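You operate a simulated robot arm through the tools that you are given. There is no shell and no other tool. Be economical: measure what you need, move in short steps, check, and stop when the job is done.

Carry out the task below with a simulated robot arm. There is one attempt and no reset: what you move stays moved.

TASK
Set the large ball unit to height under the gauge; lock the knob.
Fine: into the teal carrier, slide it in, turn till it shows 0.0 mm, then lock.
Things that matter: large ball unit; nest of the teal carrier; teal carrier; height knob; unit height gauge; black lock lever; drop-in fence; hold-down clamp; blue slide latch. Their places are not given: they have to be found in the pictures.

It is judged by the outcome, as a careful person would: the job done as asked, and still so three seconds after it is handed in. It fails if anything else is knocked over, pushed out of place, dropped, spilled or broken.

THE ROBOT
A 6-joint arm with a two-finger parallel gripper, fixed in place. Base frame: the origin is at the foot of the arm, x ahead of it, y to its left, z up; the work surface is at about z = 0. Lengths are in mm, angles in rad, forces in N, time in s.
With the tool pointing down near the work surface it reaches from about 140 to 580 mm from the base axis. Its first joint turns from -1.152 to 1.152 rad. Payload 2.1 kg.
Tool frame: the origin (TCP) lies between the finger pads and is the grasp point; the fingertips stand 30 mm ahead of it; z points along the fingers, y is the line along which they close. The gripper opens to 94 mm. The fingers are 28 mm wide and 10 mm thick; the gripper's body (50 by 96 mm) begins 55 mm behind the TCP.
Orientation is that of the tool frame in the base frame, as [roll, pitch, yaw] about the fixed x, y, z axes, in that order (R = Rz(yaw) Ry(pitch) Rx(roll)). With the fingers straight down and closing along the base's y, the tool's x points along the base's -x, its y along +y and its z along -z.

THE INTERFACE
- The arm moves only by the tool drive_tool. Its arguments are lists of equal length, an entry for each row: "translation": the shift along the base's x, y, z in m, a list of three; "rot": the turn, a rotation vector about the base's x, y, z in rad, a list of three; "jaw": the finger opening in m, from 0 to 0.094. In form: {"translation": [[dx, dy, dz], ...], "rot": [[rx, ry, rz], ...], "jaw": [jaw, ...]}. A call has 1 to 8 rows; each row shifts and turns the commanded pose from where the row before left it. A row lasts 0.2 s, in which the tool goes at most 50 mm and 0.15 rad; a call with a longer step from one row to the next is refused whole, and so is a gripper value outside its range. A pose out of reach is approached as far as the arm can. The call stops where the force on the tool passes 60 N (or 10 N more than at its start, if that is more) or the arm is blocked; 0.2 s more then pass. The fingers move at their own pace (about 72 mm/s each) and stop on an object; they squeeze with about 44 N. The grip force told is the motor's: it shows also when the fingers shut on nothing. Time passes only in rows, and 0.2 s behind the last, so rows that do not move let the fingers close. It gives the time, the measured TCP pose, the force on the tool (base axes), the opening and the grip force at its end, in the units of the frame above (readings bear some noise).
- Cameras (640 x 400 px; columns grow to the right, rows downward): "scene" is fixed at [56, -371.6, 482.8]; the picture's right is [0.77, -0.64, 0.00], its down [-0.38, -0.46, -0.80] and it looks along [0.51, 0.62, -0.59] (base axes); focal length 250 px, centre (320, 200). "wrist" rides on the gripper at [-37, 0, -58] in the tool frame; the picture's right is [0.00, -1.00, 0.00], its down [0.97, 0.00, -0.24] and it looks along [0.24, 0.00, 0.97] (tool axes); focal length 218 px, centre (320, 200).
- grab_frame(camera): a new picture of that camera. No time passes.
- point_at(camera, pixels): there is no depth. For up to 12 entries [column, row, z] of the newest picture of that camera ("zoom" is the newest enlarged one), the place [x, y] in the base frame at which the ray of that pixel passes the height z, good to about 2 mm. No time passes.
- close_up(camera, box): a new picture of the part [left, top, right, bottom] of that camera's present view, enlarged. No time passes.
- sign_off(): hands the job in; it is judged then, once.

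Work in short steps. Measure before you move; look again where a grasp or a placing could have gone wrong, and mend it. You have 80 turns and 34 pictures in all, the two below and enlarged ones among them. Open the gripper and draw the arm clear of the work before you hand the job in, unless the task says otherwise; then end with one line.

The tools are called as a command line: name --argument value ..., lists and objects as JSON in quotes. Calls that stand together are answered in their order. drive_tool: Moves the arm, as the interface text tells. Its arguments: {"type":"object","properties":{"translation":{"type":"array","items":{"type":"array","items":{"type":"number"}}},"rot":{"type":"array","items":{"type":"array","items":{"type":"number"}}},"jaw":{"type":"array","items":{"type":"number"}}},"required":["translation","rot","jaw"]} The other tools are called the same way: grab_frame (camera) takes a picture; point_at (camera, pixels) gives the place at which the rays of pixels pass given heights; close_up (camera, box) takes an enlarged picture of a part of a camera's view; sign_off () hands the job in.

At the start:

```text
clock: 0.0
position: [309.0, -118.3, 332.6]
orientation: [-3.14, 0.002, -3.14]
contact_force: [0.2, -0.2, 0.4]
finger_gap: 93.9
grasp_force: 0.1
```

scene: 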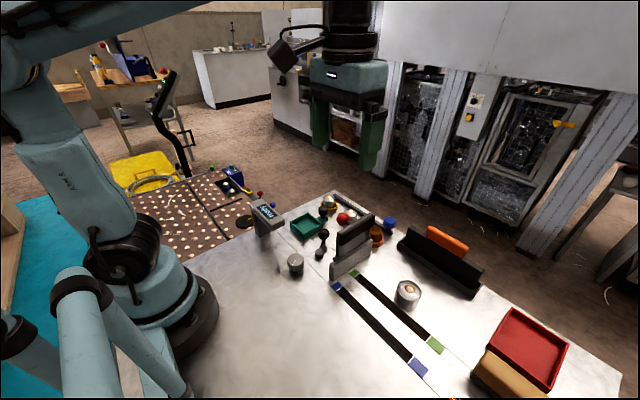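
wrist: 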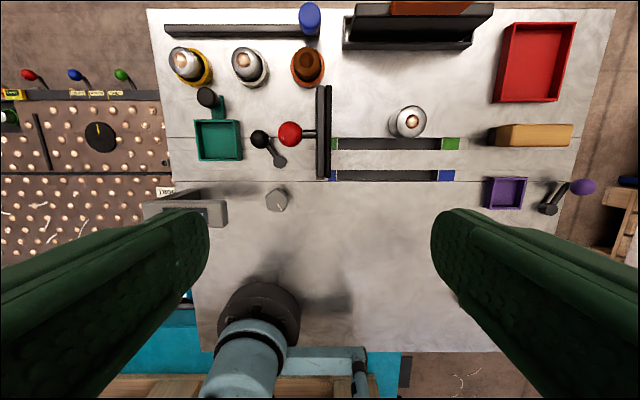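

The wrist view shows the bench layout: ball units, a teal carrier around (218,140), a knob at (277,200), and levers. I'll enlarge it to identify the parts.

close_up --camera "wrist" --box '[140, 0, 380, 220]'

close_up --camera "scene" --box '[230, 180, 490, 380]'

close_up --camera "wrist" --box '[310, 0, 630, 220]'

```text
1.82 times, centred on (260, 110) of wrist
```

zoom: 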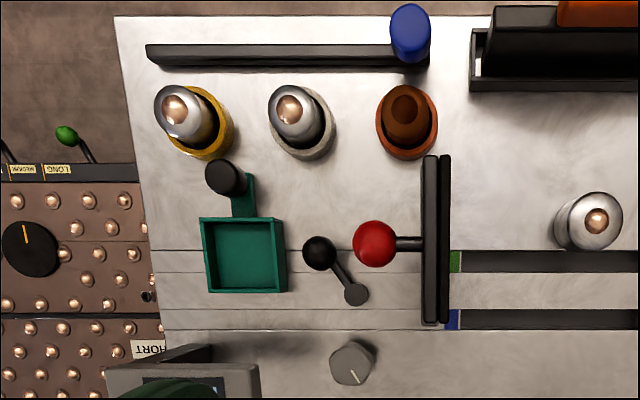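

```text
2.00 times, centred on (360, 280) of scene
```

zoom: 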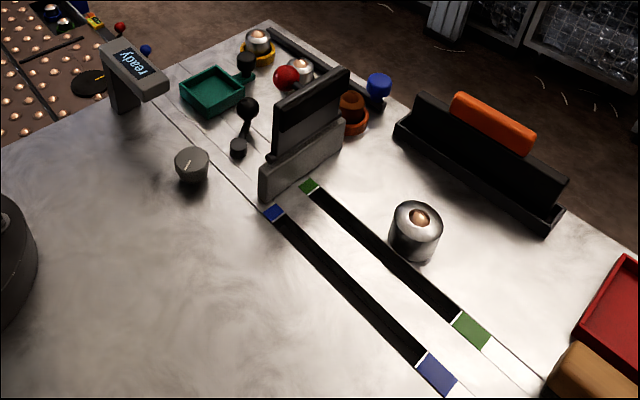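

```text
1.82 times, centred on (470, 110) of wrist
```

zoom: 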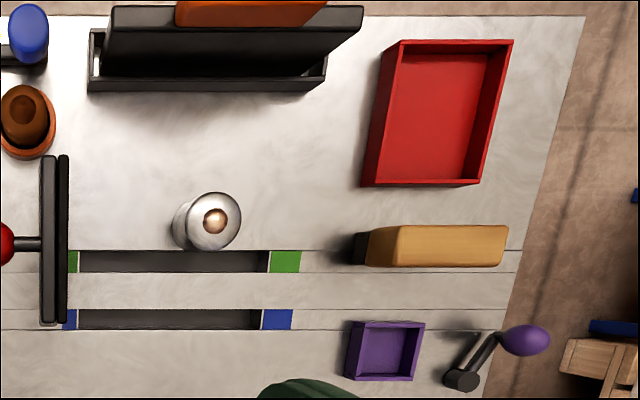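

Let me get base coordinates of the main items from the wrist picture.

point_at --camera "wrist" --pixels '[[218, 140, 0], [277, 200, 20], [185, 210, 60], [260, 138, 40], [289, 133, 60], [185, 60, 40], [245, 63, 40], [307, 66, 30], [408, 125, 20], [322, 130, 50], [309, 17, 30], [208, 97, 40]]'

close_up --camera "scene" --box '[240, 180, 400, 280]'

```text
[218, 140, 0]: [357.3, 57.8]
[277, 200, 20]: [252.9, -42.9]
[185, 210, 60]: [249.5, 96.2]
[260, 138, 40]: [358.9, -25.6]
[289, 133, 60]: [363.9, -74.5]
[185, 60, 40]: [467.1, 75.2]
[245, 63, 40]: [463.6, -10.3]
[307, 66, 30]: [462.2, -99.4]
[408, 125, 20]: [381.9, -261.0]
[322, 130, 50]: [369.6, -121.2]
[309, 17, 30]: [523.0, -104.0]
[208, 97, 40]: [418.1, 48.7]
```

```text
4.00 times, centred on (320, 230) of scene
```

zoom: 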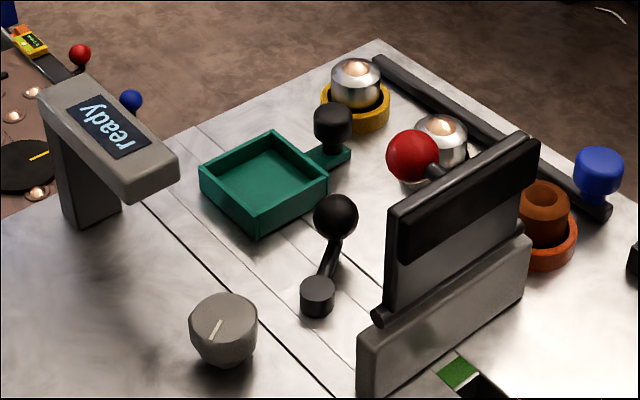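

Moving the wrist camera closer over the carrier and the three held units, to compare sizes.

drive_tool --translation '[[0.02, 0.03, -0.02], [0.02, 0.03, -0.02], [0.02, 0.03, -0.02], [0.02, 0.03, -0.02]]' --rot '[[0, 0, 0], [0, 0, 0], [0, 0, 0], [0, 0, 0]]' --jaw '[0.094, 0.094, 0.094, 0.094]'

grab_frame --camera "wrist"

```text
clock: 1.0
position: [390.4, 2.7, 252.4]
orientation: [-3.141, 0.001, 3.14]
contact_force: [-0.5, 0.2, 0.1]
finger_gap: 94.3
grasp_force: 0.1
```

```text
27 pictures are left
```

wrist: 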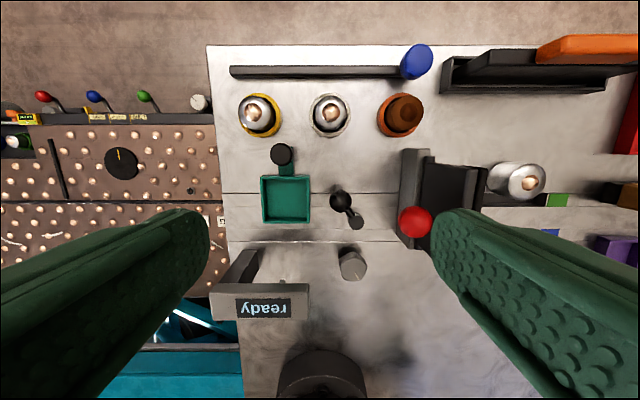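

close_up --camera "wrist" --box '[220, 60, 440, 200]'

close_up --camera "wrist" --box '[400, 20, 640, 250]'

close_up --camera "wrist" --box '[200, 130, 440, 330]'

```text
2.86 times, centred on (330, 130) of wrist
```

zoom: 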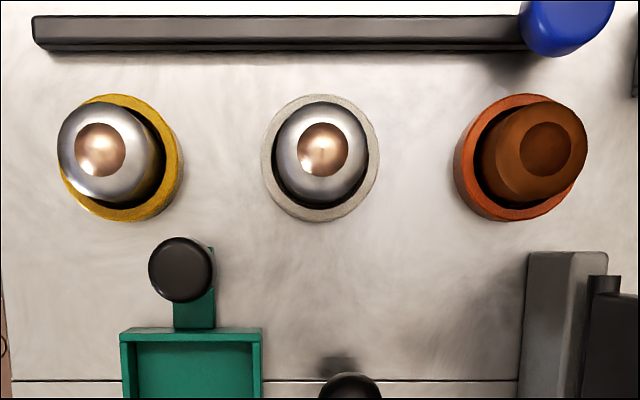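

```text
1.74 times, centred on (520, 135) of wrist
```

zoom: 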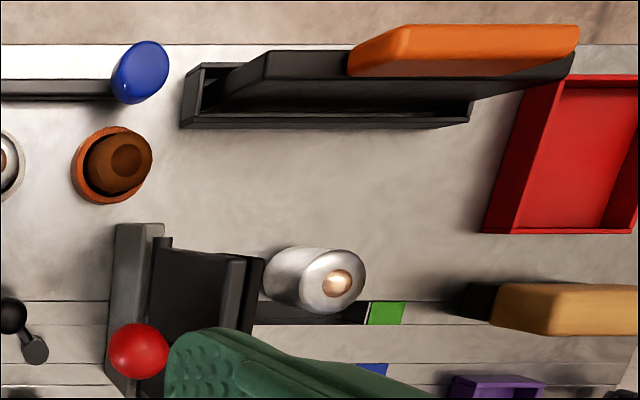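

```text
2.00 times, centred on (320, 230) of wrist
```

zoom: 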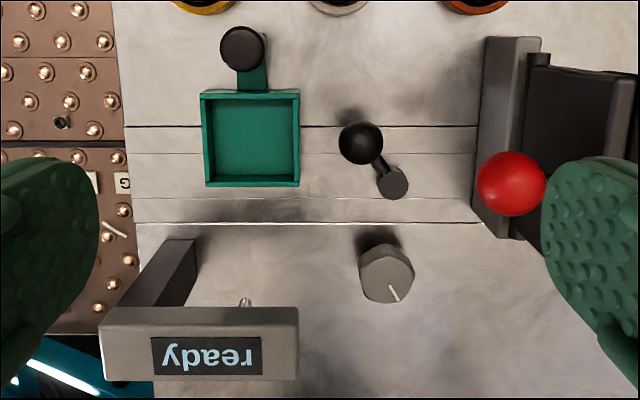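

The free-standing unit at about (382,-261) looks widest (about 50 mm, versus 38 mm for those in rings), so it is probably the large one. I'll go above it to measure it.

drive_tool --translation '[[-0.005, -0.043, 0], [-0.005, -0.043, 0], [-0.005, -0.043, 0], [-0.005, -0.043, 0], [-0.005, -0.043, 0], [-0.005, -0.043, 0], [0, 0, -0.025], [0, 0, -0.025]]' --rot '[[0, 0, 0], [0, 0, 0], [0, 0, 0], [0, 0, 0], [0, 0, 0], [0, 0, 0], [0, 0, 0], [0, 0, 0]]' --jaw '[0.094, 0.094, 0.094, 0.094, 0.094, 0.094, 0.094, 0.094]'

close_up --camera "wrist" --box '[220, 120, 420, 245]'

close_up --camera "scene" --box '[360, 255, 456, 315]'

```text
clock: 2.8
position: [359.4, -256.7, 203.1]
orientation: [3.141, 0.001, -3.141]
contact_force: [0.7, -0.9, 0.3]
finger_gap: 94.1
grasp_force: 0.0
```

```text
3.20 times, centred on (320, 182) of wrist
```

zoom: 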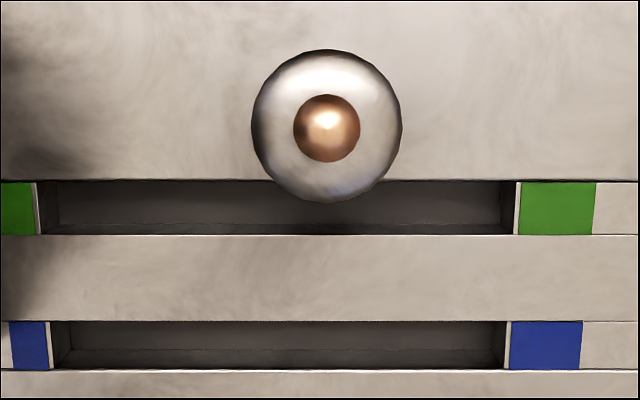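

```text
6.67 times, centred on (408, 285) of scene
```

zoom: 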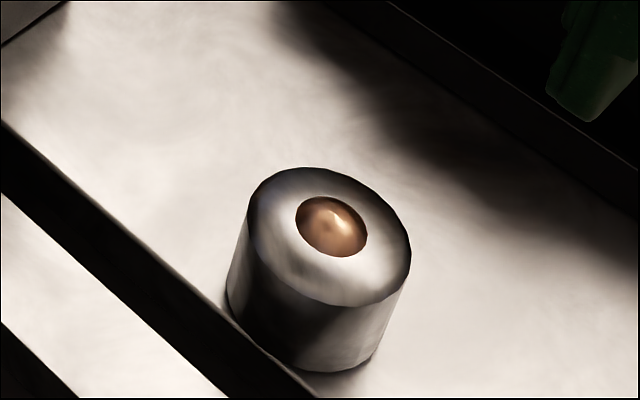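

The unit is about 48 mm across, its top at about z=38, centre near (384,-259). I'll descend so the fingertips stop at about z=20, leaving room above the carrier's walls, then close.

drive_tool --translation '[[0.0246, -0.0023, -0.04], [0, 0, -0.04], [0, 0, -0.04], [0, 0, -0.033], [0, 0, 0], [0, 0, 0], [0, 0, 0]]' --rot '[[0, 0, 0], [0, 0, 0], [0, 0, 0], [0, 0, 0], [0, 0, 0], [0, 0, 0], [0, 0, 0]]' --jaw '[0.094, 0.094, 0.094, 0.094, 0.06, 0.035, 0.035]'

grab_frame --camera "wrist"

```text
clock: 4.4
position: [383.6, -258.7, 49.1]
orientation: [-3.141, 0.003, -3.14]
contact_force: [-0.2, 0.7, 0.0]
finger_gap: 46.7
grasp_force: 44.1
```

```text
21 pictures are left
```

wrist: 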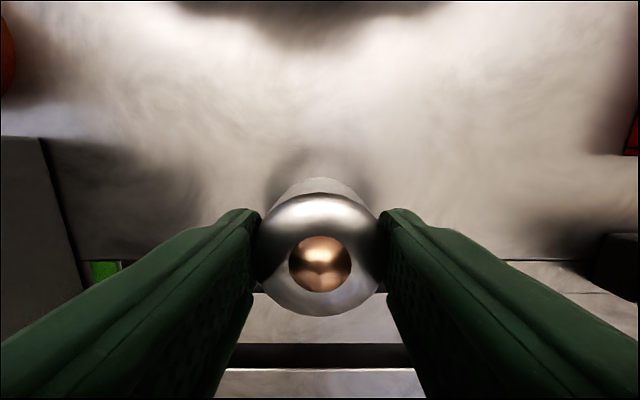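

Gripped at 46.7 mm and centred. Lifting high enough to clear the clamp and carrying it toward the carrier at about (357,50).

drive_tool --translation '[[0, 0, 0.04], [0, 0, 0.045], [0, 0, 0.045], [0, 0, 0.04]]' --rot '[[0, 0, 0], [0, 0, 0], [0, 0, 0], [0, 0, 0]]' --jaw '[0.035, 0.035, 0.035, 0.035]'

drive_tool --translation '[[-0.0033, 0.0386, 0], [-0.0033, 0.0386, 0], [-0.0033, 0.0386, 0], [-0.0033, 0.0386, 0], [-0.0033, 0.0386, 0], [-0.0033, 0.0386, 0], [-0.0033, 0.0386, 0], [-0.0033, 0.0386, 0]]' --rot '[[0, 0, 0], [0, 0, 0], [0, 0, 0], [0, 0, 0], [0, 0, 0], [0, 0, 0], [0, 0, 0], [0, 0, 0]]' --jaw '[0.035, 0.035, 0.035, 0.035, 0.035, 0.035, 0.035, 0.035]'

drive_tool --translation '[[0, 0, -0.04], [0, 0, -0.04]]' --rot '[[0, 0, 0], [0, 0, 0]]' --jaw '[0.035, 0.035]'

grab_frame --camera "wrist"

close_up --camera "scene" --box '[240, 180, 368, 260]'

```text
clock: 5.4
position: [382.8, -259.3, 220.9]
orientation: [3.141, 0.002, 3.141]
contact_force: [-0.1, 0.2, -1.4]
finger_gap: 47.0
grasp_force: 44.7
```

```text
clock: 7.2
position: [357.7, 50.4, 220.5]
orientation: [-3.141, 0.002, 3.141]
contact_force: [0.4, -0.6, -1.7]
finger_gap: 46.9
grasp_force: 44.3
```

```text
clock: 7.8
position: [358.2, 49.5, 140.7]
orientation: [-3.141, 0.002, 3.141]
contact_force: [-0.1, 0.0, -2.3]
finger_gap: 46.6
grasp_force: 44.4
```

```text
20 pictures are left
```

wrist: 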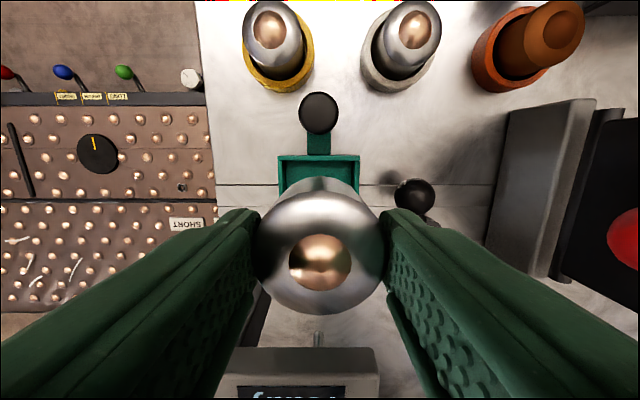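

```text
5.00 times, centred on (304, 220) of scene
```

zoom: 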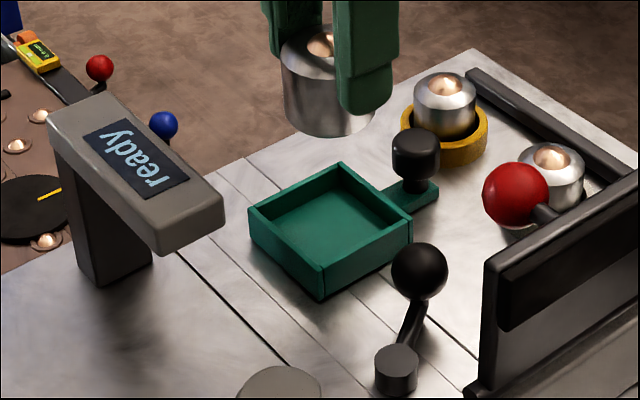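

Refining the carrier's position with calibrated rays: its rim corners in the scene close-up, and the back rim in the wrist picture.

point_at --camera "zoom" --pixels '[[250, 208, 18], [340, 163, 18], [412, 221, 18], [322, 268, 18], [322, 299, 0], [412, 250, 0], [250, 236, 0], [416, 155, 45]]'

point_at --camera "wrist" --pixels '[[279, 157, 18], [360, 157, 18], [319, 112, 45], [320, 263, 130]]'

```text
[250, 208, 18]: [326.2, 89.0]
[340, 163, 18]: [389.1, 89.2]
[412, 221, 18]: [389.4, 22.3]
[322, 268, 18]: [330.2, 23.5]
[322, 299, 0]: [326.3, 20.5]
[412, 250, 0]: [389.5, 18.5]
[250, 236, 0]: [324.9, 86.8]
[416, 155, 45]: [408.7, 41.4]
```

```text
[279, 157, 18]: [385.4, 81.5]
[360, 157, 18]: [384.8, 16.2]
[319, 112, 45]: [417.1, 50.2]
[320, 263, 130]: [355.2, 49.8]
```

point_at --camera "zoom" --pixels '[[322, 42, 133], [322, 42, 137]]'

point_at --camera "wrist" --pixels '[[320, 263, 133], [320, 263, 137]]'

```text
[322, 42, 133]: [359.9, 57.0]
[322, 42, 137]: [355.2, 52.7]
```

```text
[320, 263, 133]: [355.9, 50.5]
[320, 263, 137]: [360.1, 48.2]
```

Best estimate of the nest centre is (356,50). Lowering until the unit's bottom is just above the rim to check alignment.

drive_tool --translation '[[-0.002, 0.0005, -0.03], [0, 0, -0.03]]' --rot '[[0, 0, 0], [0, 0, 0]]' --jaw '[0.035, 0.035]'

close_up --camera "wrist" --box '[220, 120, 420, 245]'

close_up --camera "scene" --box '[264, 195, 344, 245]'

```text
clock: 8.4
position: [355.7, 50.4, 78.9]
orientation: [-3.141, 0.002, 3.141]
contact_force: [-0.3, 1.1, -2.5]
finger_gap: 46.7
grasp_force: 44.3
```

```text
3.20 times, centred on (320, 182) of wrist
```

zoom: 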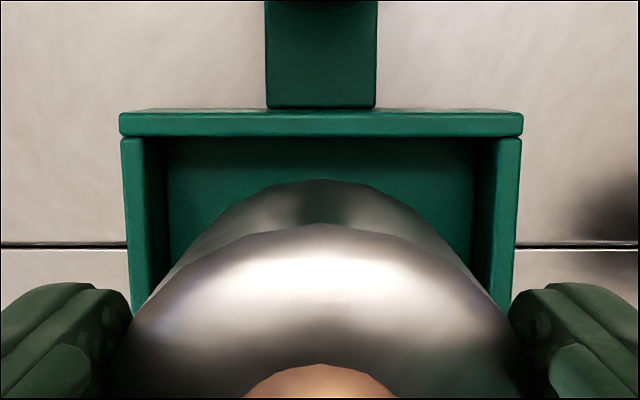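

```text
8.00 times, centred on (304, 220) of scene
```

zoom: 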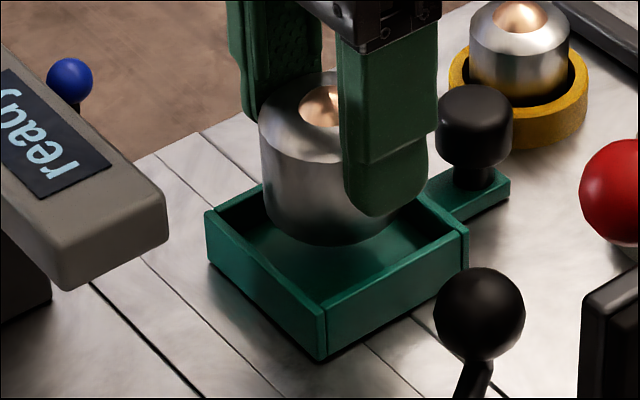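

point_at --camera "wrist" --pixels '[[320, 154, 18], [320, 162.6, 18], [320, 175.8, 29], [257, 154, 18], [383, 154, 18]]'

```text
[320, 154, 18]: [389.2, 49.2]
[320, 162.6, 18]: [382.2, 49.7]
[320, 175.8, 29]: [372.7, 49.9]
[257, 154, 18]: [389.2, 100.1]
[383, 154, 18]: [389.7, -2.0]
```

Aligned within about 1 mm (unit centre 355.7, nest centre 356, clearance about 5 mm all round). Lowering in.

drive_tool --translation '[[0, 0, -0.012], [0, 0, -0.01], [0, 0, -0.002]]' --rot '[[0, 0, 0], [0, 0, 0], [0, 0, 0]]' --jaw '[0.035, 0.035, 0.035]'

drive_tool --translation '[[0, 0, -0.001], [0, 0, 0]]' --rot '[[0, 0, 0], [0, 0, 0]]' --jaw '[0.035, 0.035]'

```text
clock: 9.2
position: [354.3, 49.5, 55.6]
orientation: [3.14, 0.003, 3.14]
contact_force: [-1.4, -1.3, 27.4]
finger_gap: 46.6
grasp_force: 44.0
```

```text
clock: 9.8
position: [355.8, 51.1, 55.7]
orientation: [3.141, 0.003, 3.141]
contact_force: [0.7, 0.8, 15.5]
finger_gap: 47.0
grasp_force: 43.4
```

Contact at TCP z≈55.6, i.e. a nest floor about 6 mm up, which is plausible. Releasing and rising, then checking.

drive_tool --translation '[[0, 0, 0.001], [0, 0, 0], [0, 0, 0.03], [0, 0, 0.04], [0, 0, 0.04]]' --rot '[[0, 0, 0], [0, 0, 0], [0, 0, 0], [0, 0, 0], [0, 0, 0]]' --jaw '[0.055, 0.06, 0.065, 0.065, 0.065]'

grab_frame --camera "wrist"

close_up --camera "scene" --box '[240, 180, 368, 260]'

```text
clock: 11.0
position: [355.0, 50.6, 166.4]
orientation: [3.14, 0.002, -3.142]
contact_force: [-0.5, -0.5, -0.4]
finger_gap: 65.0
grasp_force: 0.0
```

```text
16 pictures are left
```

wrist: 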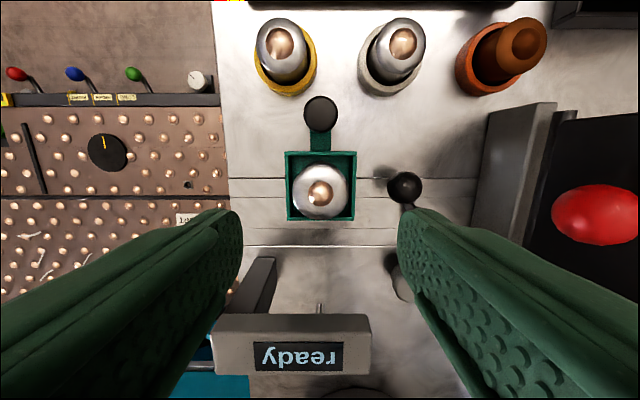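

```text
5.00 times, centred on (304, 220) of scene
```

zoom: 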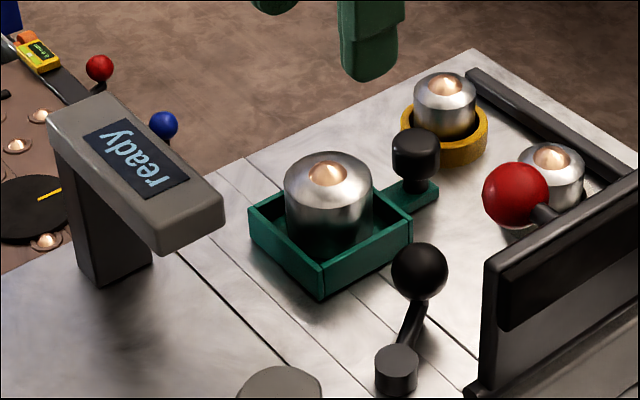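

The unit sits upright in the nest. Now I'll grasp the carrier's black handle knob, near (416,50), to slide the carrier in −x under the gauge.

drive_tool --translation '[[0.03, 0, 0], [0.031, 0, 0], [0, 0, -0.04], [0, 0, -0.04], [0, 0, -0.038], [0, 0, 0], [0, 0, 0]]' --rot '[[0, 0, 0], [0, 0, 0], [0, 0, 0], [0, 0, 0], [0, 0, 0], [0, 0, 0], [0, 0, 0]]' --jaw '[0.065, 0.065, 0.065, 0.065, 0.065, 0.035, 0.01]'

drive_tool --translation '[[0, 0, 0]]' --rot '[[0, 0, 0]]' --jaw '[0.01]'

close_up --camera "scene" --box '[240, 180, 368, 260]'

```text
clock: 12.6
position: [416.5, 50.3, 47.1]
orientation: [3.141, 0.003, 3.141]
contact_force: [0.1, 1.5, -12.1]
finger_gap: 27.6
grasp_force: 41.3
```

```text
clock: 13.0
position: [417.3, 49.7, 46.3]
orientation: [-3.141, 0.003, -3.141]
contact_force: [0.1, 3.5, -24.2]
finger_gap: 27.6
grasp_force: 45.8
```

```text
5.00 times, centred on (304, 220) of scene
```

zoom: 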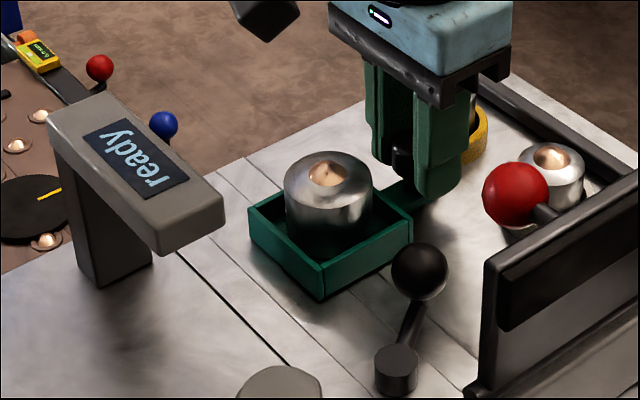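

Handle gripped (27.6 mm). Sliding gently in −x.

drive_tool --translation '[[-0.006, 0, -0.001], [-0.01, 0, 0], [-0.012, 0, 0], [-0.012, 0, 0], [-0.012, 0, 0], [-0.01, 0, 0]]' --rot '[[0, 0, 0], [0, 0, 0], [0, 0, 0], [0, 0, 0], [0, 0, 0], [0, 0, 0]]' --jaw '[0.01, 0.01, 0.01, 0.01, 0.01, 0.01]'

close_up --camera "scene" --box '[216, 180, 376, 280]'

```text
clock: 14.4
position: [354.3, 51.2, 47.4]
orientation: [3.14, 0.001, -3.141]
contact_force: [1.7, -2.3, -6.5]
finger_gap: 27.6
grasp_force: 45.0
```

```text
4.00 times, centred on (296, 230) of scene
```

zoom: 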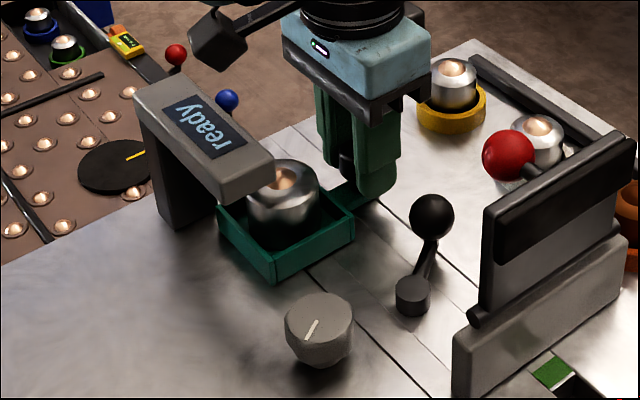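

It slides freely with the unit in place. Continuing toward the probe with small steps, watching the force.

drive_tool --translation '[[-0.008, 0, 0], [-0.008, 0, 0], [-0.006, 0, 0], [-0.004, 0, 0]]' --rot '[[0, 0, 0], [0, 0, 0], [0, 0, 0], [0, 0, 0]]' --jaw '[0.01, 0.01, 0.01, 0.01]'

close_up --camera "scene" --box '[216, 180, 376, 280]'

```text
clock: 15.4
position: [328.4, 49.2, 46.3]
orientation: [-3.14, 0.001, -3.141]
contact_force: [1.3, 7.1, -30.3]
finger_gap: 27.6
grasp_force: 45.3
```

```text
4.00 times, centred on (296, 230) of scene
```

zoom: 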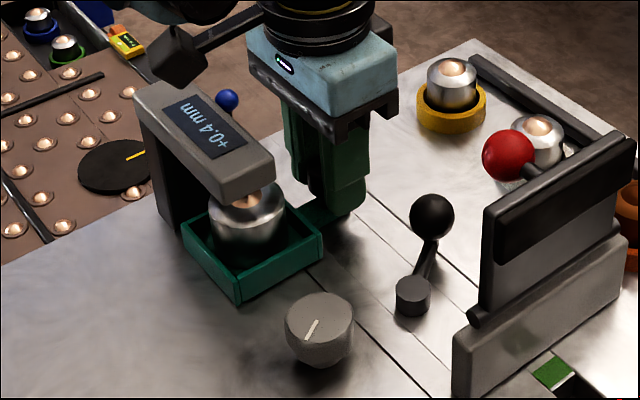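

The gauge now reads "+0.4 mm". I'll nudge on gently to find whether the carrier is at its stop.

drive_tool --translation '[[-0.003, 0, 0.0005], [-0.003, 0, 0], [-0.002, 0, 0]]' --rot '[[0, 0, 0], [0, 0, 0], [0, 0, 0]]' --jaw '[0.01, 0.01, 0.01]'

drive_tool --translation '[[-0.001, 0, 0]]' --rot '[[0, 0, 0]]' --jaw '[0.01]'

```text
clock: 16.2
position: [320.8, 49.9, 46.9]
orientation: [3.141, 0.004, 3.14]
contact_force: [13.5, 10.9, -24.1]
finger_gap: 27.6
grasp_force: 44.7
```

```text
clock: 16.6
position: [321.9, 48.8, 46.5]
orientation: [-3.141, 0.008, -3.141]
contact_force: [25.0, 10.5, -20.8]
finger_gap: 27.7
grasp_force: 44.9
```

The carrier is against its stop (x force rises to 25 N at x≈321). Releasing the handle and rising.

drive_tool --translation '[[0, 0, 0], [0, 0, 0], [0, 0, 0.04], [0, 0, 0.045], [0, 0, 0.045]]' --rot '[[0, 0, 0], [0, 0, 0], [0, 0, 0], [0, 0, 0], [0, 0, 0]]' --jaw '[0.045, 0.055, 0.055, 0.055, 0.055]'

drive_tool --translation '[[-0.01, -0.03, 0], [-0.012, -0.03, 0], [-0.012, -0.03, 0]]' --rot '[[0, 0, 0], [0, 0, 0], [0, 0, 0]]' --jaw '[0.06, 0.06, 0.06]'

grab_frame --camera "wrist"

close_up --camera "scene" --box '[232, 190, 360, 270]'

```text
clock: 17.8
position: [318.8, 50.5, 175.8]
orientation: [3.141, 0.002, 3.141]
contact_force: [0.1, 0.7, 0.1]
finger_gap: 54.9
grasp_force: 0.0
```

```text
clock: 18.6
position: [285.4, -40.4, 177.3]
orientation: [-3.141, 0.001, -3.14]
contact_force: [0.2, -1.1, 0.2]
finger_gap: 59.8
grasp_force: 0.0
```

```text
11 pictures are left
```

wrist: 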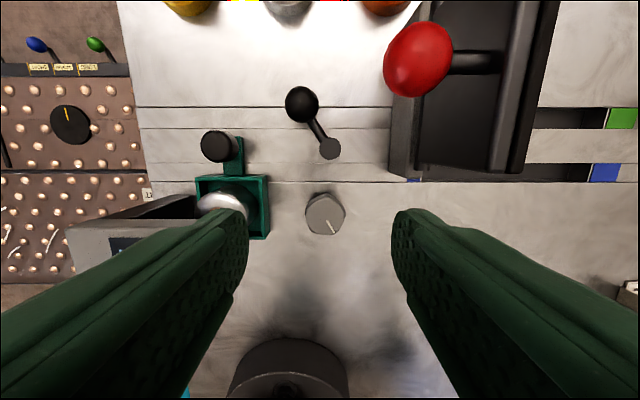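

```text
5.00 times, centred on (296, 230) of scene
```

zoom: 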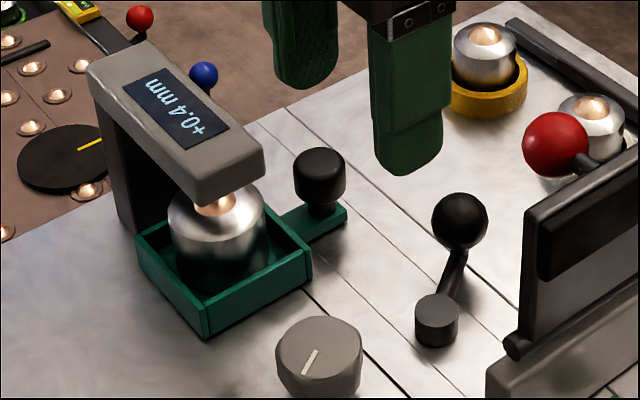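

Gauge reads +0.4 mm. Locating the knob and lever.

point_at --camera "wrist" --pixels '[[325, 213, 20], [325, 213, 30], [305, 213, 20], [345, 213, 20], [325, 194, 20], [330, 148, 15], [302, 104, 45], [302, 104, 55]]'

point_at --camera "zoom" --pixels '[[320, 345, 20], [320, 345, 30], [436, 308, 15], [436, 308, 25], [460, 221, 45], [460, 221, 55]]'

```text
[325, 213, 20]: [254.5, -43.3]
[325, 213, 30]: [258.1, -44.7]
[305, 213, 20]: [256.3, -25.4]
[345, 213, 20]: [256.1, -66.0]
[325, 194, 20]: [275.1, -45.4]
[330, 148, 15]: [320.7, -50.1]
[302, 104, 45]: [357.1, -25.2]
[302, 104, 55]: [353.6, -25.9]
```

```text
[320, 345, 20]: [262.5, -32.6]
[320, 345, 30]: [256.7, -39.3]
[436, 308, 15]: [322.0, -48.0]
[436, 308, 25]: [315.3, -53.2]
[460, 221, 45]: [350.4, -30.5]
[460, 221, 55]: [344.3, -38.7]
```

Knob axis about (257,-44), top about z=30. Descending to grip it along y with the fingertips around z=10.

drive_tool --translation '[[-0.014, -0.002, -0.04], [-0.0145, -0.0015, -0.04], [0, 0, -0.035], [0, 0, -0.022], [0, 0, 0], [0, 0, 0], [0, 0, 0]]' --rot '[[0, 0, 0], [0, 0, 0], [0, 0, 0], [0, 0, 0], [0, 0, 0], [0, 0, 0], [0, 0, 0]]' --jaw '[0.065, 0.065, 0.065, 0.065, 0.045, 0.02, 0.02]'

close_up --camera "scene" --box '[232, 190, 360, 270]'

```text
clock: 20.2
position: [258.0, -44.9, 39.4]
orientation: [-3.139, 0.003, 3.141]
contact_force: [1.3, -16.5, -36.2]
finger_gap: 41.4
grasp_force: 44.2
```

```text
5.00 times, centred on (296, 230) of scene
```

zoom: 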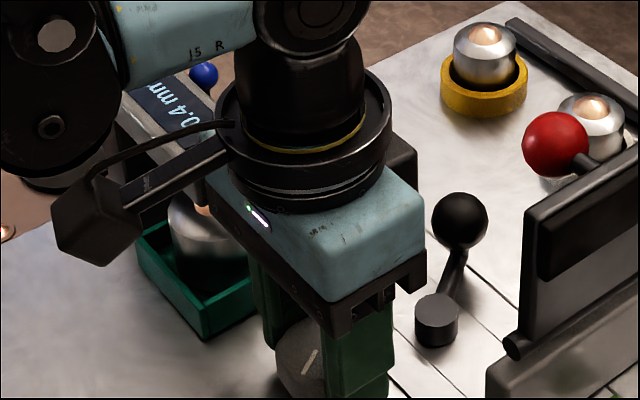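

Gripped. I'll relax the side load slightly, then turn a trial 0.45 rad counter-clockwise and read the gauge.

drive_tool --translation '[[0, -0.0007, -0.001], [0, 0, 0], [0, 0, 0], [0, 0, 0], [0, 0, 0]]' --rot '[[0, 0, 0], [0, 0, 0.15], [0, 0, 0.15], [0, 0, 0.15], [0, 0, 0]]' --jaw '[0.02, 0.02, 0.02, 0.02, 0.02]'

close_up --camera "scene" --box '[232, 190, 328, 250]'

```text
clock: 21.4
position: [257.1, -43.7, 39.1]
orientation: [3.139, 0.0, -2.69]
contact_force: [-4.9, -2.5, 30.6]
finger_gap: 41.4
grasp_force: 44.8
```

```text
6.67 times, centred on (280, 220) of scene
```

zoom: 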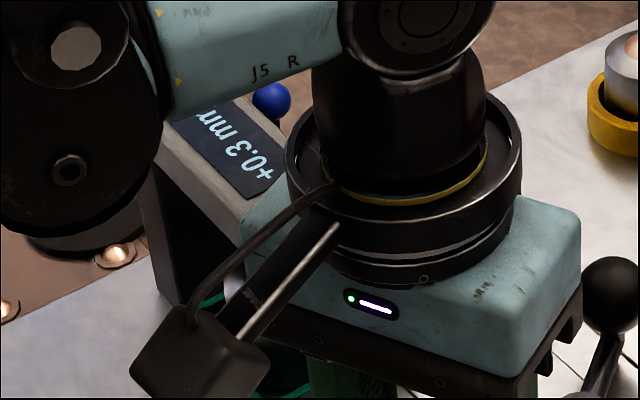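

Reading fell to +0.3, so counter-clockwise lowers it. Turning another 0.75 rad and reading again.

drive_tool --translation '[[0, 0, 0.001], [0, 0, 0], [0, 0, 0], [0, 0, 0], [0, 0, 0], [0, 0, 0]]' --rot '[[0, 0, 0.15], [0, 0, 0.15], [0, 0, 0.15], [0, 0, 0.15], [0, 0, 0.15], [0, 0, 0]]' --jaw '[0.02, 0.02, 0.02, 0.02, 0.02, 0.02]'

close_up --camera "scene" --box '[232, 190, 328, 250]'

```text
clock: 22.8
position: [256.7, -41.7, 39.6]
orientation: [3.134, 0.004, -1.939]
contact_force: [-22.4, 29.5, -20.6]
finger_gap: 41.4
grasp_force: 45.2
```

```text
6.67 times, centred on (280, 220) of scene
```

zoom: 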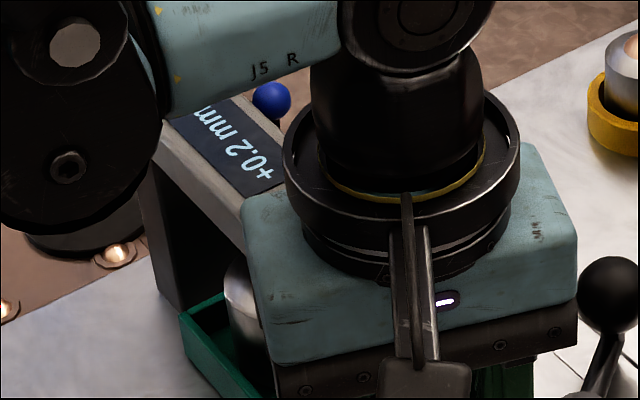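

Now +0.2 mm after 1.2 rad in total (about 0.17 mm per rad). Relieving the side force and turning 0.9 rad further.

drive_tool --translation '[[-0.001, 0.0015, -0.0005], [0, 0, 0], [0, 0, 0], [0, 0, 0], [0, 0, 0], [0, 0, 0], [0, 0, 0], [0, 0, 0]]' --rot '[[0, 0, 0], [0, 0, 0.15], [0, 0, 0.15], [0, 0, 0.15], [0, 0, 0.15], [0, 0, 0.15], [0, 0, 0.15], [0, 0, 0]]' --jaw '[0.02, 0.02, 0.02, 0.02, 0.02, 0.02, 0.02, 0.02]'

```text
clock: 24.6
position: [254.5, -43.1, 38.2]
orientation: [3.133, 0.007, -1.044]
contact_force: [-30.7, 4.9, 19.2]
finger_gap: 41.1
grasp_force: 44.9
```

Total 2.1 rad. Easing the x load and turning a further 0.35 rad, then reading.

drive_tool --translation '[[-0.001, 0, 0.0005], [0, 0, 0], [0, 0, 0], [0, 0, 0], [0, 0, 0]]' --rot '[[0, 0, 0], [0, 0, 0.12], [0, 0, 0.12], [0, 0, 0.11], [0, 0, 0]]' --jaw '[0.02, 0.02, 0.02, 0.02, 0.02]'

close_up --camera "scene" --box '[232, 190, 328, 250]'

```text
clock: 25.5
position: [253.3, -43.1, 40.2]
orientation: [-3.131, 0.002, -0.816]
contact_force: [-9.1, 3.1, 15.4]
finger_gap: 41.4
grasp_force: 44.6
stopped in row 4: the force on the tool passed its limit (the readings are from after the stop); the commanded pose is now the measured one
```

```text
6.67 times, centred on (280, 220) of scene
```

zoom: 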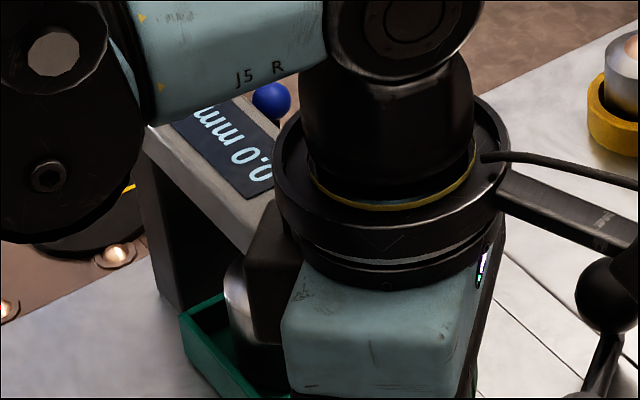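

The gauge shows "0.0 mm". Releasing the knob straight up and re-reading before locking.

drive_tool --translation '[[0, 0, 0], [0, 0, 0], [0, 0, 0.03], [0, 0, 0.04], [0, 0, 0.04], [0.025, -0.025, 0.03]]' --rot '[[0, 0, 0], [0, 0, 0], [0, 0, 0], [0, 0, 0], [0, 0, 0], [0, 0, 0]]' --jaw '[0.05, 0.065, 0.065, 0.065, 0.065, 0.065]'

close_up --camera "scene" --box '[232, 190, 360, 270]'

```text
clock: 26.9
position: [278.8, -68.1, 181.7]
orientation: [-3.135, 0.003, -0.81]
contact_force: [-1.1, -0.7, 0.2]
finger_gap: 64.9
grasp_force: 0.0
```

```text
5.00 times, centred on (296, 230) of scene
```

zoom: 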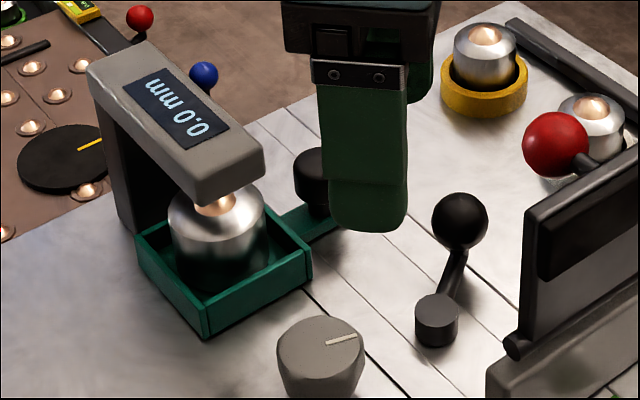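

Steady 0.0 mm. Now the black lock lever: pivot about (321,-50), ball about (357,-26). I'll turn the tool so the fingers straddle the arm crosswise and move over the ball.

drive_tool --translation '[[0.013, 0.007, 0], [0.013, 0.007, 0], [0.013, 0.007, 0], [0.013, 0.007, 0], [0.013, 0.007, 0], [0.013, 0.007, 0]]' --rot '[[0, 0, -0.145], [0, 0, -0.145], [0, 0, -0.145], [0, 0, -0.145], [0, 0, -0.145], [0, 0, -0.145]]' --jaw '[0.065, 0.065, 0.065, 0.065, 0.065, 0.065]'

drive_tool --translation '[[0, 0, -0.01], [0, 0, -0.01], [0, 0, -0.01], [0, 0, -0.01], [0, 0, -0.01], [0, 0, -0.01]]' --rot '[[0, 0, -0.145], [0, 0, -0.145], [0, 0, -0.145], [0, 0, -0.145], [0, 0, -0.145], [0, 0, -0.145]]' --jaw '[0.065, 0.065, 0.065, 0.065, 0.065, 0.065]'

grab_frame --camera "wrist"

```text
clock: 28.3
position: [356.2, -26.2, 180.2]
orientation: [-3.135, 0.0, -1.683]
contact_force: [-0.5, -0.8, 0.1]
finger_gap: 64.9
grasp_force: 0.1
```

```text
clock: 29.7
position: [357.7, -26.4, 119.6]
orientation: [-3.134, 0.004, -2.551]
contact_force: [4.8, 3.5, 3.1]
finger_gap: 65.3
grasp_force: 0.2
```

```text
4 pictures are left
```

wrist: 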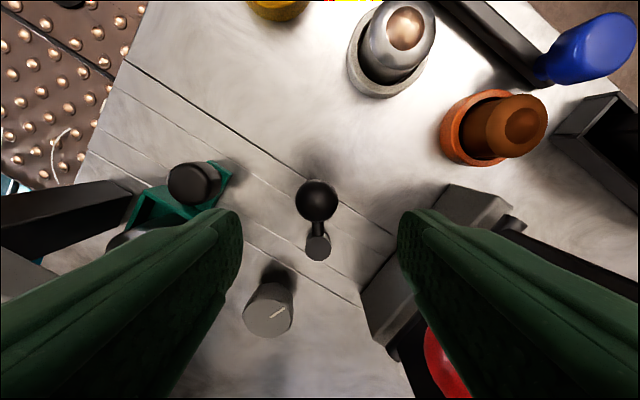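

The lever arm is in line with the tool, ball centred at (317,200). Descending over it and gripping.

drive_tool --translation '[[0.002, 0.001, -0.03], [0, 0, -0.03], [0, 0, -0.017], [0, 0, 0], [0, 0, 0], [0, 0, 0]]' --rot '[[0, 0, 0], [0, 0, 0], [0, 0, 0], [0, 0, 0], [0, 0, 0], [0, 0, 0]]' --jaw '[0.055, 0.055, 0.055, 0.035, 0.018, 0.018]'

```text
clock: 30.3
position: [359.2, -26.2, 78.4]
orientation: [-3.131, -0.009, -2.552]
contact_force: [-4.2, 6.5, 43.4]
finger_gap: 55.0
grasp_force: 0.0
stopped in row 2: the force on the tool passed its limit (the readings are from after the stop); the commanded pose is now the measured one
```

Unexpected contact at z=78 (+43 N vertical). Looking before doing anything else.

close_up --camera "scene" --box '[232, 150, 424, 270]'

```text
3.33 times, centred on (328, 210) of scene
```

zoom: 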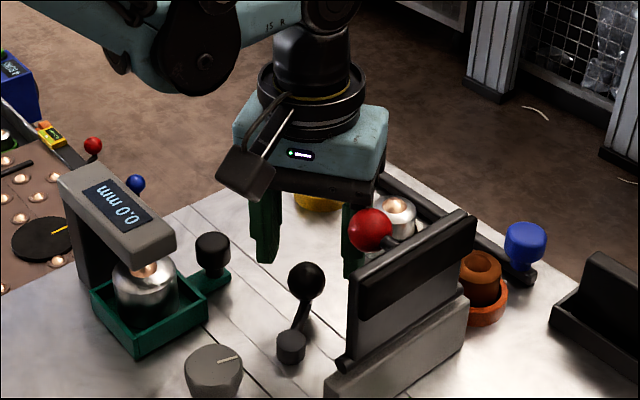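

Cause found: by triangulation the clamp's red knob is at about (360,-82,124), and the gripper body touched it; the knob hasn't shifted and the gauge still shows 0.0. I'll rise, turn the tool +0.46 rad so the body clears it, and descend again.

drive_tool --translation '[[0, 0, 0.03], [0, 0, 0.02], [0, 0, 0], [0, 0, 0], [0, 0, 0]]' --rot '[[0, 0, 0], [0, 0, 0.15], [0, 0, 0.15], [0, 0, 0.15], [0, 0, 0]]' --jaw '[0.055, 0.055, 0.055, 0.055, 0.055]'

drive_tool --translation '[[0, 0, -0.03], [0, 0, -0.02], [0, 0, -0.02], [0, 0, -0.014]]' --rot '[[0, 0, 0], [0, 0, 0], [0, 0, 0], [0, 0, 0]]' --jaw '[0.055, 0.055, 0.055, 0.055]'

```text
clock: 31.5
position: [358.1, -26.4, 128.2]
orientation: [-3.132, -0.006, -2.098]
contact_force: [0.5, 0.1, 0.8]
finger_gap: 55.2
grasp_force: 0.0
```

```text
clock: 32.5
position: [359.2, -24.8, 43.7]
orientation: [-3.131, -0.009, -2.101]
contact_force: [0.1, 0.1, 0.1]
finger_gap: 55.2
grasp_force: 0.1
```

Clear this time. Closing on the lever ball.

drive_tool --translation '[[0, 0, 0], [0, 0, 0], [0, 0, 0]]' --rot '[[0, 0, 0], [0, 0, 0], [0, 0, 0]]' --jaw '[0.03, 0.015, 0.015]'

```text
clock: 33.3
position: [359.2, -26.4, 43.9]
orientation: [-3.13, -0.009, -2.103]
contact_force: [-2.5, -1.1, -13.3]
finger_gap: 29.2
grasp_force: 44.5
```

Ball gripped. Trying a small counter-clockwise arc about the pivot (321,-50), watching the resistance.

drive_tool --translation '[[-0.0027, 0.0036, 0], [-0.003, 0.0033, 0], [0, 0, 0]]' --rot '[[0, 0, 0.1], [0, 0, 0.1], [0, 0, 0]]' --jaw '[0.015, 0.015, 0.015]'

```text
clock: 34.1
position: [357.3, -21.4, 43.7]
orientation: [-3.113, -0.014, -1.903]
contact_force: [40.7, -39.6, -5.3]
finger_gap: 29.3
grasp_force: 45.1
```

Strong opposing force (57 N): counter-clockwise is its stop. Going back and trying clockwise.

drive_tool --translation '[[0.003, -0.0033, 0], [0.0027, -0.0036, 0], [0, 0, 0]]' --rot '[[0, 0, -0.1], [0, 0, -0.1], [0, 0, 0]]' --jaw '[0.015, 0.015, 0.015]'

drive_tool --translation '[[0.0023, -0.0039, 0], [0.002, -0.0041, 0], [0, 0, 0]]' --rot '[[0, 0, 0], [0, 0, 0], [0, 0, 0]]' --jaw '[0.015, 0.015, 0.015]'

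```text
clock: 34.9
position: [358.2, -24.0, 44.4]
orientation: [-3.134, 0.0, -2.101]
contact_force: [15.3, 17.5, 14.4]
finger_gap: 29.3
grasp_force: 45.1
```

```text
clock: 35.7
position: [361.5, -34.6, 42.8]
orientation: [-3.134, -0.011, -2.103]
contact_force: [-11.6, 9.8, 6.3]
finger_gap: 29.3
grasp_force: 45.2
```

Clockwise moves with little force, so that is the locking direction. Since the body would meet the red knob further along, I'll release and push the ball from the +y side with closed, tilted fingers.

drive_tool --translation '[[0, 0, 0], [0, 0, 0], [0, 0.002, 0.03], [0, 0.01, 0.04], [0, 0.02, 0.03]]' --rot '[[0, 0, 0], [0, 0, 0], [0, 0, 0], [0, 0, 0], [0, 0, 0]]' --jaw '[0.045, 0.05, 0.05, 0.05, 0.05]'

drive_tool --translation '[[0, 0.005, 0], [0, 0.005, 0], [0, 0.005, 0], [0, 0, 0], [0, 0, 0], [0, 0, 0], [0, 0, 0], [0, 0, 0]]' --rot '[[0, 0, 0.14], [0, 0, 0.14], [0, 0, 0.14], [0, 0, 0.11], [-0.14, 0, 0], [-0.14, 0, 0], [-0.14, 0, 0], [-0.08, 0, 0]]' --jaw '[0.03, 0, 0, 0, 0, 0, 0, 0]'

```text
clock: 36.9
position: [363.0, -2.3, 144.5]
orientation: [-3.131, -0.011, -2.103]
contact_force: [0.9, 0.2, 0.3]
finger_gap: 50.2
grasp_force: 0.1
```

```text
clock: 38.7
position: [361.9, 13.5, 143.8]
orientation: [-3.131, -0.509, -1.573]
contact_force: [0.4, 0.1, -0.8]
finger_gap: 0.0
grasp_force: 33.0
```

Tilt is correct (tips toward −y). Lowering beside the ball.

drive_tool --translation '[[0, 0.002, -0.04], [0, 0, -0.03], [0, 0, -0.023]]' --rot '[[0, 0, 0], [0, 0, 0], [0, 0, 0]]' --jaw '[0, 0, 0]'

drive_tool --translation '[[0.001, -0.008, 0], [0.001, -0.006, 0], [0.001, -0.006, 0], [0, -0.006, 0], [0, -0.006, 0]]' --rot '[[0, 0, 0], [0, 0, 0], [0, 0, 0], [0, 0, 0], [0, 0, 0]]' --jaw '[0, 0, 0, 0, 0]'

```text
clock: 39.5
position: [362.2, 15.4, 51.5]
orientation: [-3.129, -0.508, -1.574]
contact_force: [0.4, 0.1, -0.1]
finger_gap: 0.0
grasp_force: 33.2
```

```text
clock: 40.7
position: [366.0, -17.3, 51.7]
orientation: [-3.13, -0.507, -1.573]
contact_force: [0.7, 1.5, 0.0]
finger_gap: 0.0
grasp_force: 33.4
```

Light contact (1.5 N), the lever is swinging. Continuing along the arc.

drive_tool --translation '[[0, -0.005, 0], [-0.001, -0.005, 0], [-0.002, -0.005, 0], [-0.002, -0.005, 0], [-0.003, -0.005, 0]]' --rot '[[0, 0, 0], [0, 0, 0], [0, 0, 0], [0, 0, 0], [0, 0, 0]]' --jaw '[0, 0, 0, 0, 0]'

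close_up --camera "scene" --box '[232, 170, 392, 270]'

```text
clock: 41.4
position: [365.7, -20.9, 49.8]
orientation: [-3.13, -0.486, -1.56]
contact_force: [-0.9, 2.1, -1.3]
finger_gap: 0.4
grasp_force: 33.2
stopped in row 3: the force on the tool passed its limit (the readings are from after the stop); the commanded pose is now the measured one
```

```text
4.00 times, centred on (312, 220) of scene
```

zoom: 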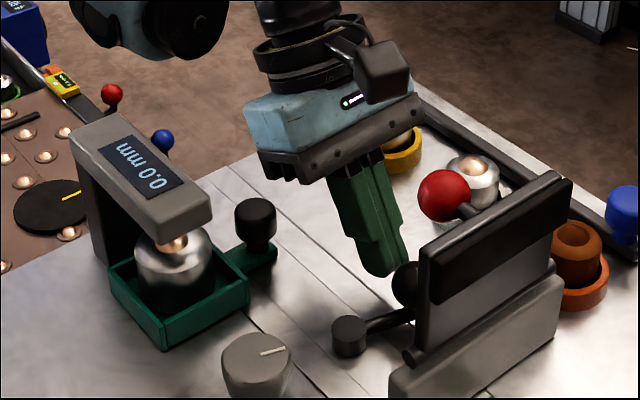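

The push met a firm stop with the lever swung about 50° clockwise; the gauge still shows 0.0. One more gentle push to confirm it is at its end.

drive_tool --translation '[[-0.002, -0.003, 0], [-0.001, -0.003, 0], [-0.001, -0.003, 0], [-0.001, -0.003, 0]]' --rot '[[0, 0, 0], [0, 0, 0], [0, 0, 0], [0, 0, 0]]' --jaw '[0, 0, 0, 0]'

```text
clock: 42.3
position: [362.9, -23.3, 47.2]
orientation: [-3.126, -0.463, -1.547]
contact_force: [0.1, 3.2, -1.6]
finger_gap: 0.0
grasp_force: 32.9
stopped in row 4: the force on the tool passed its limit (the readings are from after the stop); the commanded pose is now the measured one
```

Same firm stop, lever fully over. Backing off, rising and untilting, then checking the result.

drive_tool --translation '[[0, 0.015, 0], [0, 0.015, 0.01], [0, 0.005, 0.04], [0, 0, 0.045], [0, 0, 0.045], [0.01, 0, 0.02], [0.01, 0, 0.02], [0.01, 0, 0.02]]' --rot '[[0, 0, 0], [0, 0, 0], [0, 0, 0], [0, 0, 0], [0.1, 0, 0], [0.13, 0, 0], [0.13, 0, 0], [0.1, 0, 0]]' --jaw '[0, 0, 0, 0, 0, 0.02, 0.04, 0.06]'

grab_frame --camera "wrist"

```text
clock: 44.1
position: [393.5, 12.0, 247.1]
orientation: [-3.116, -0.003, -1.551]
contact_force: [-0.2, -0.4, -0.4]
finger_gap: 60.0
grasp_force: 0.1
```

```text
1 pictures are left
```

wrist: 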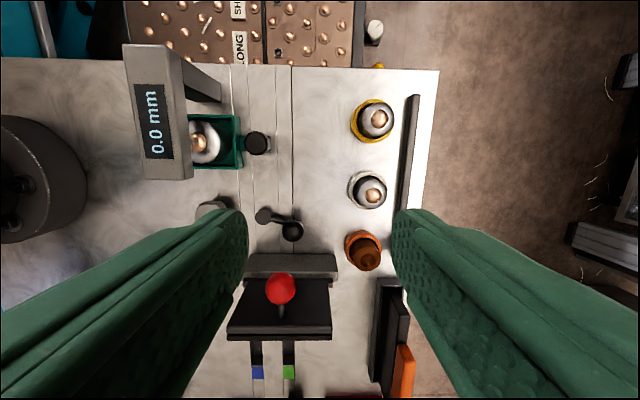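

The gauge still reads "0.0 mm", the lever is swung over to its stop (pivot (263,214), ball (292,231)), everything else is in place, and the gripper is open and clear at z≈247. Handing in.

sign_off

```text
The job is handed in.
```

The large ball unit is in the teal carrier, slid in to its stop under the gauge and set to 0.0 mm. The black lock lever is swung clockwise to a firm stop, which I took as locked because the gauge shows no lock sign. The gripper body touched the red clamp knob once (about 43 N); in the pictures afterwards nothing had moved.
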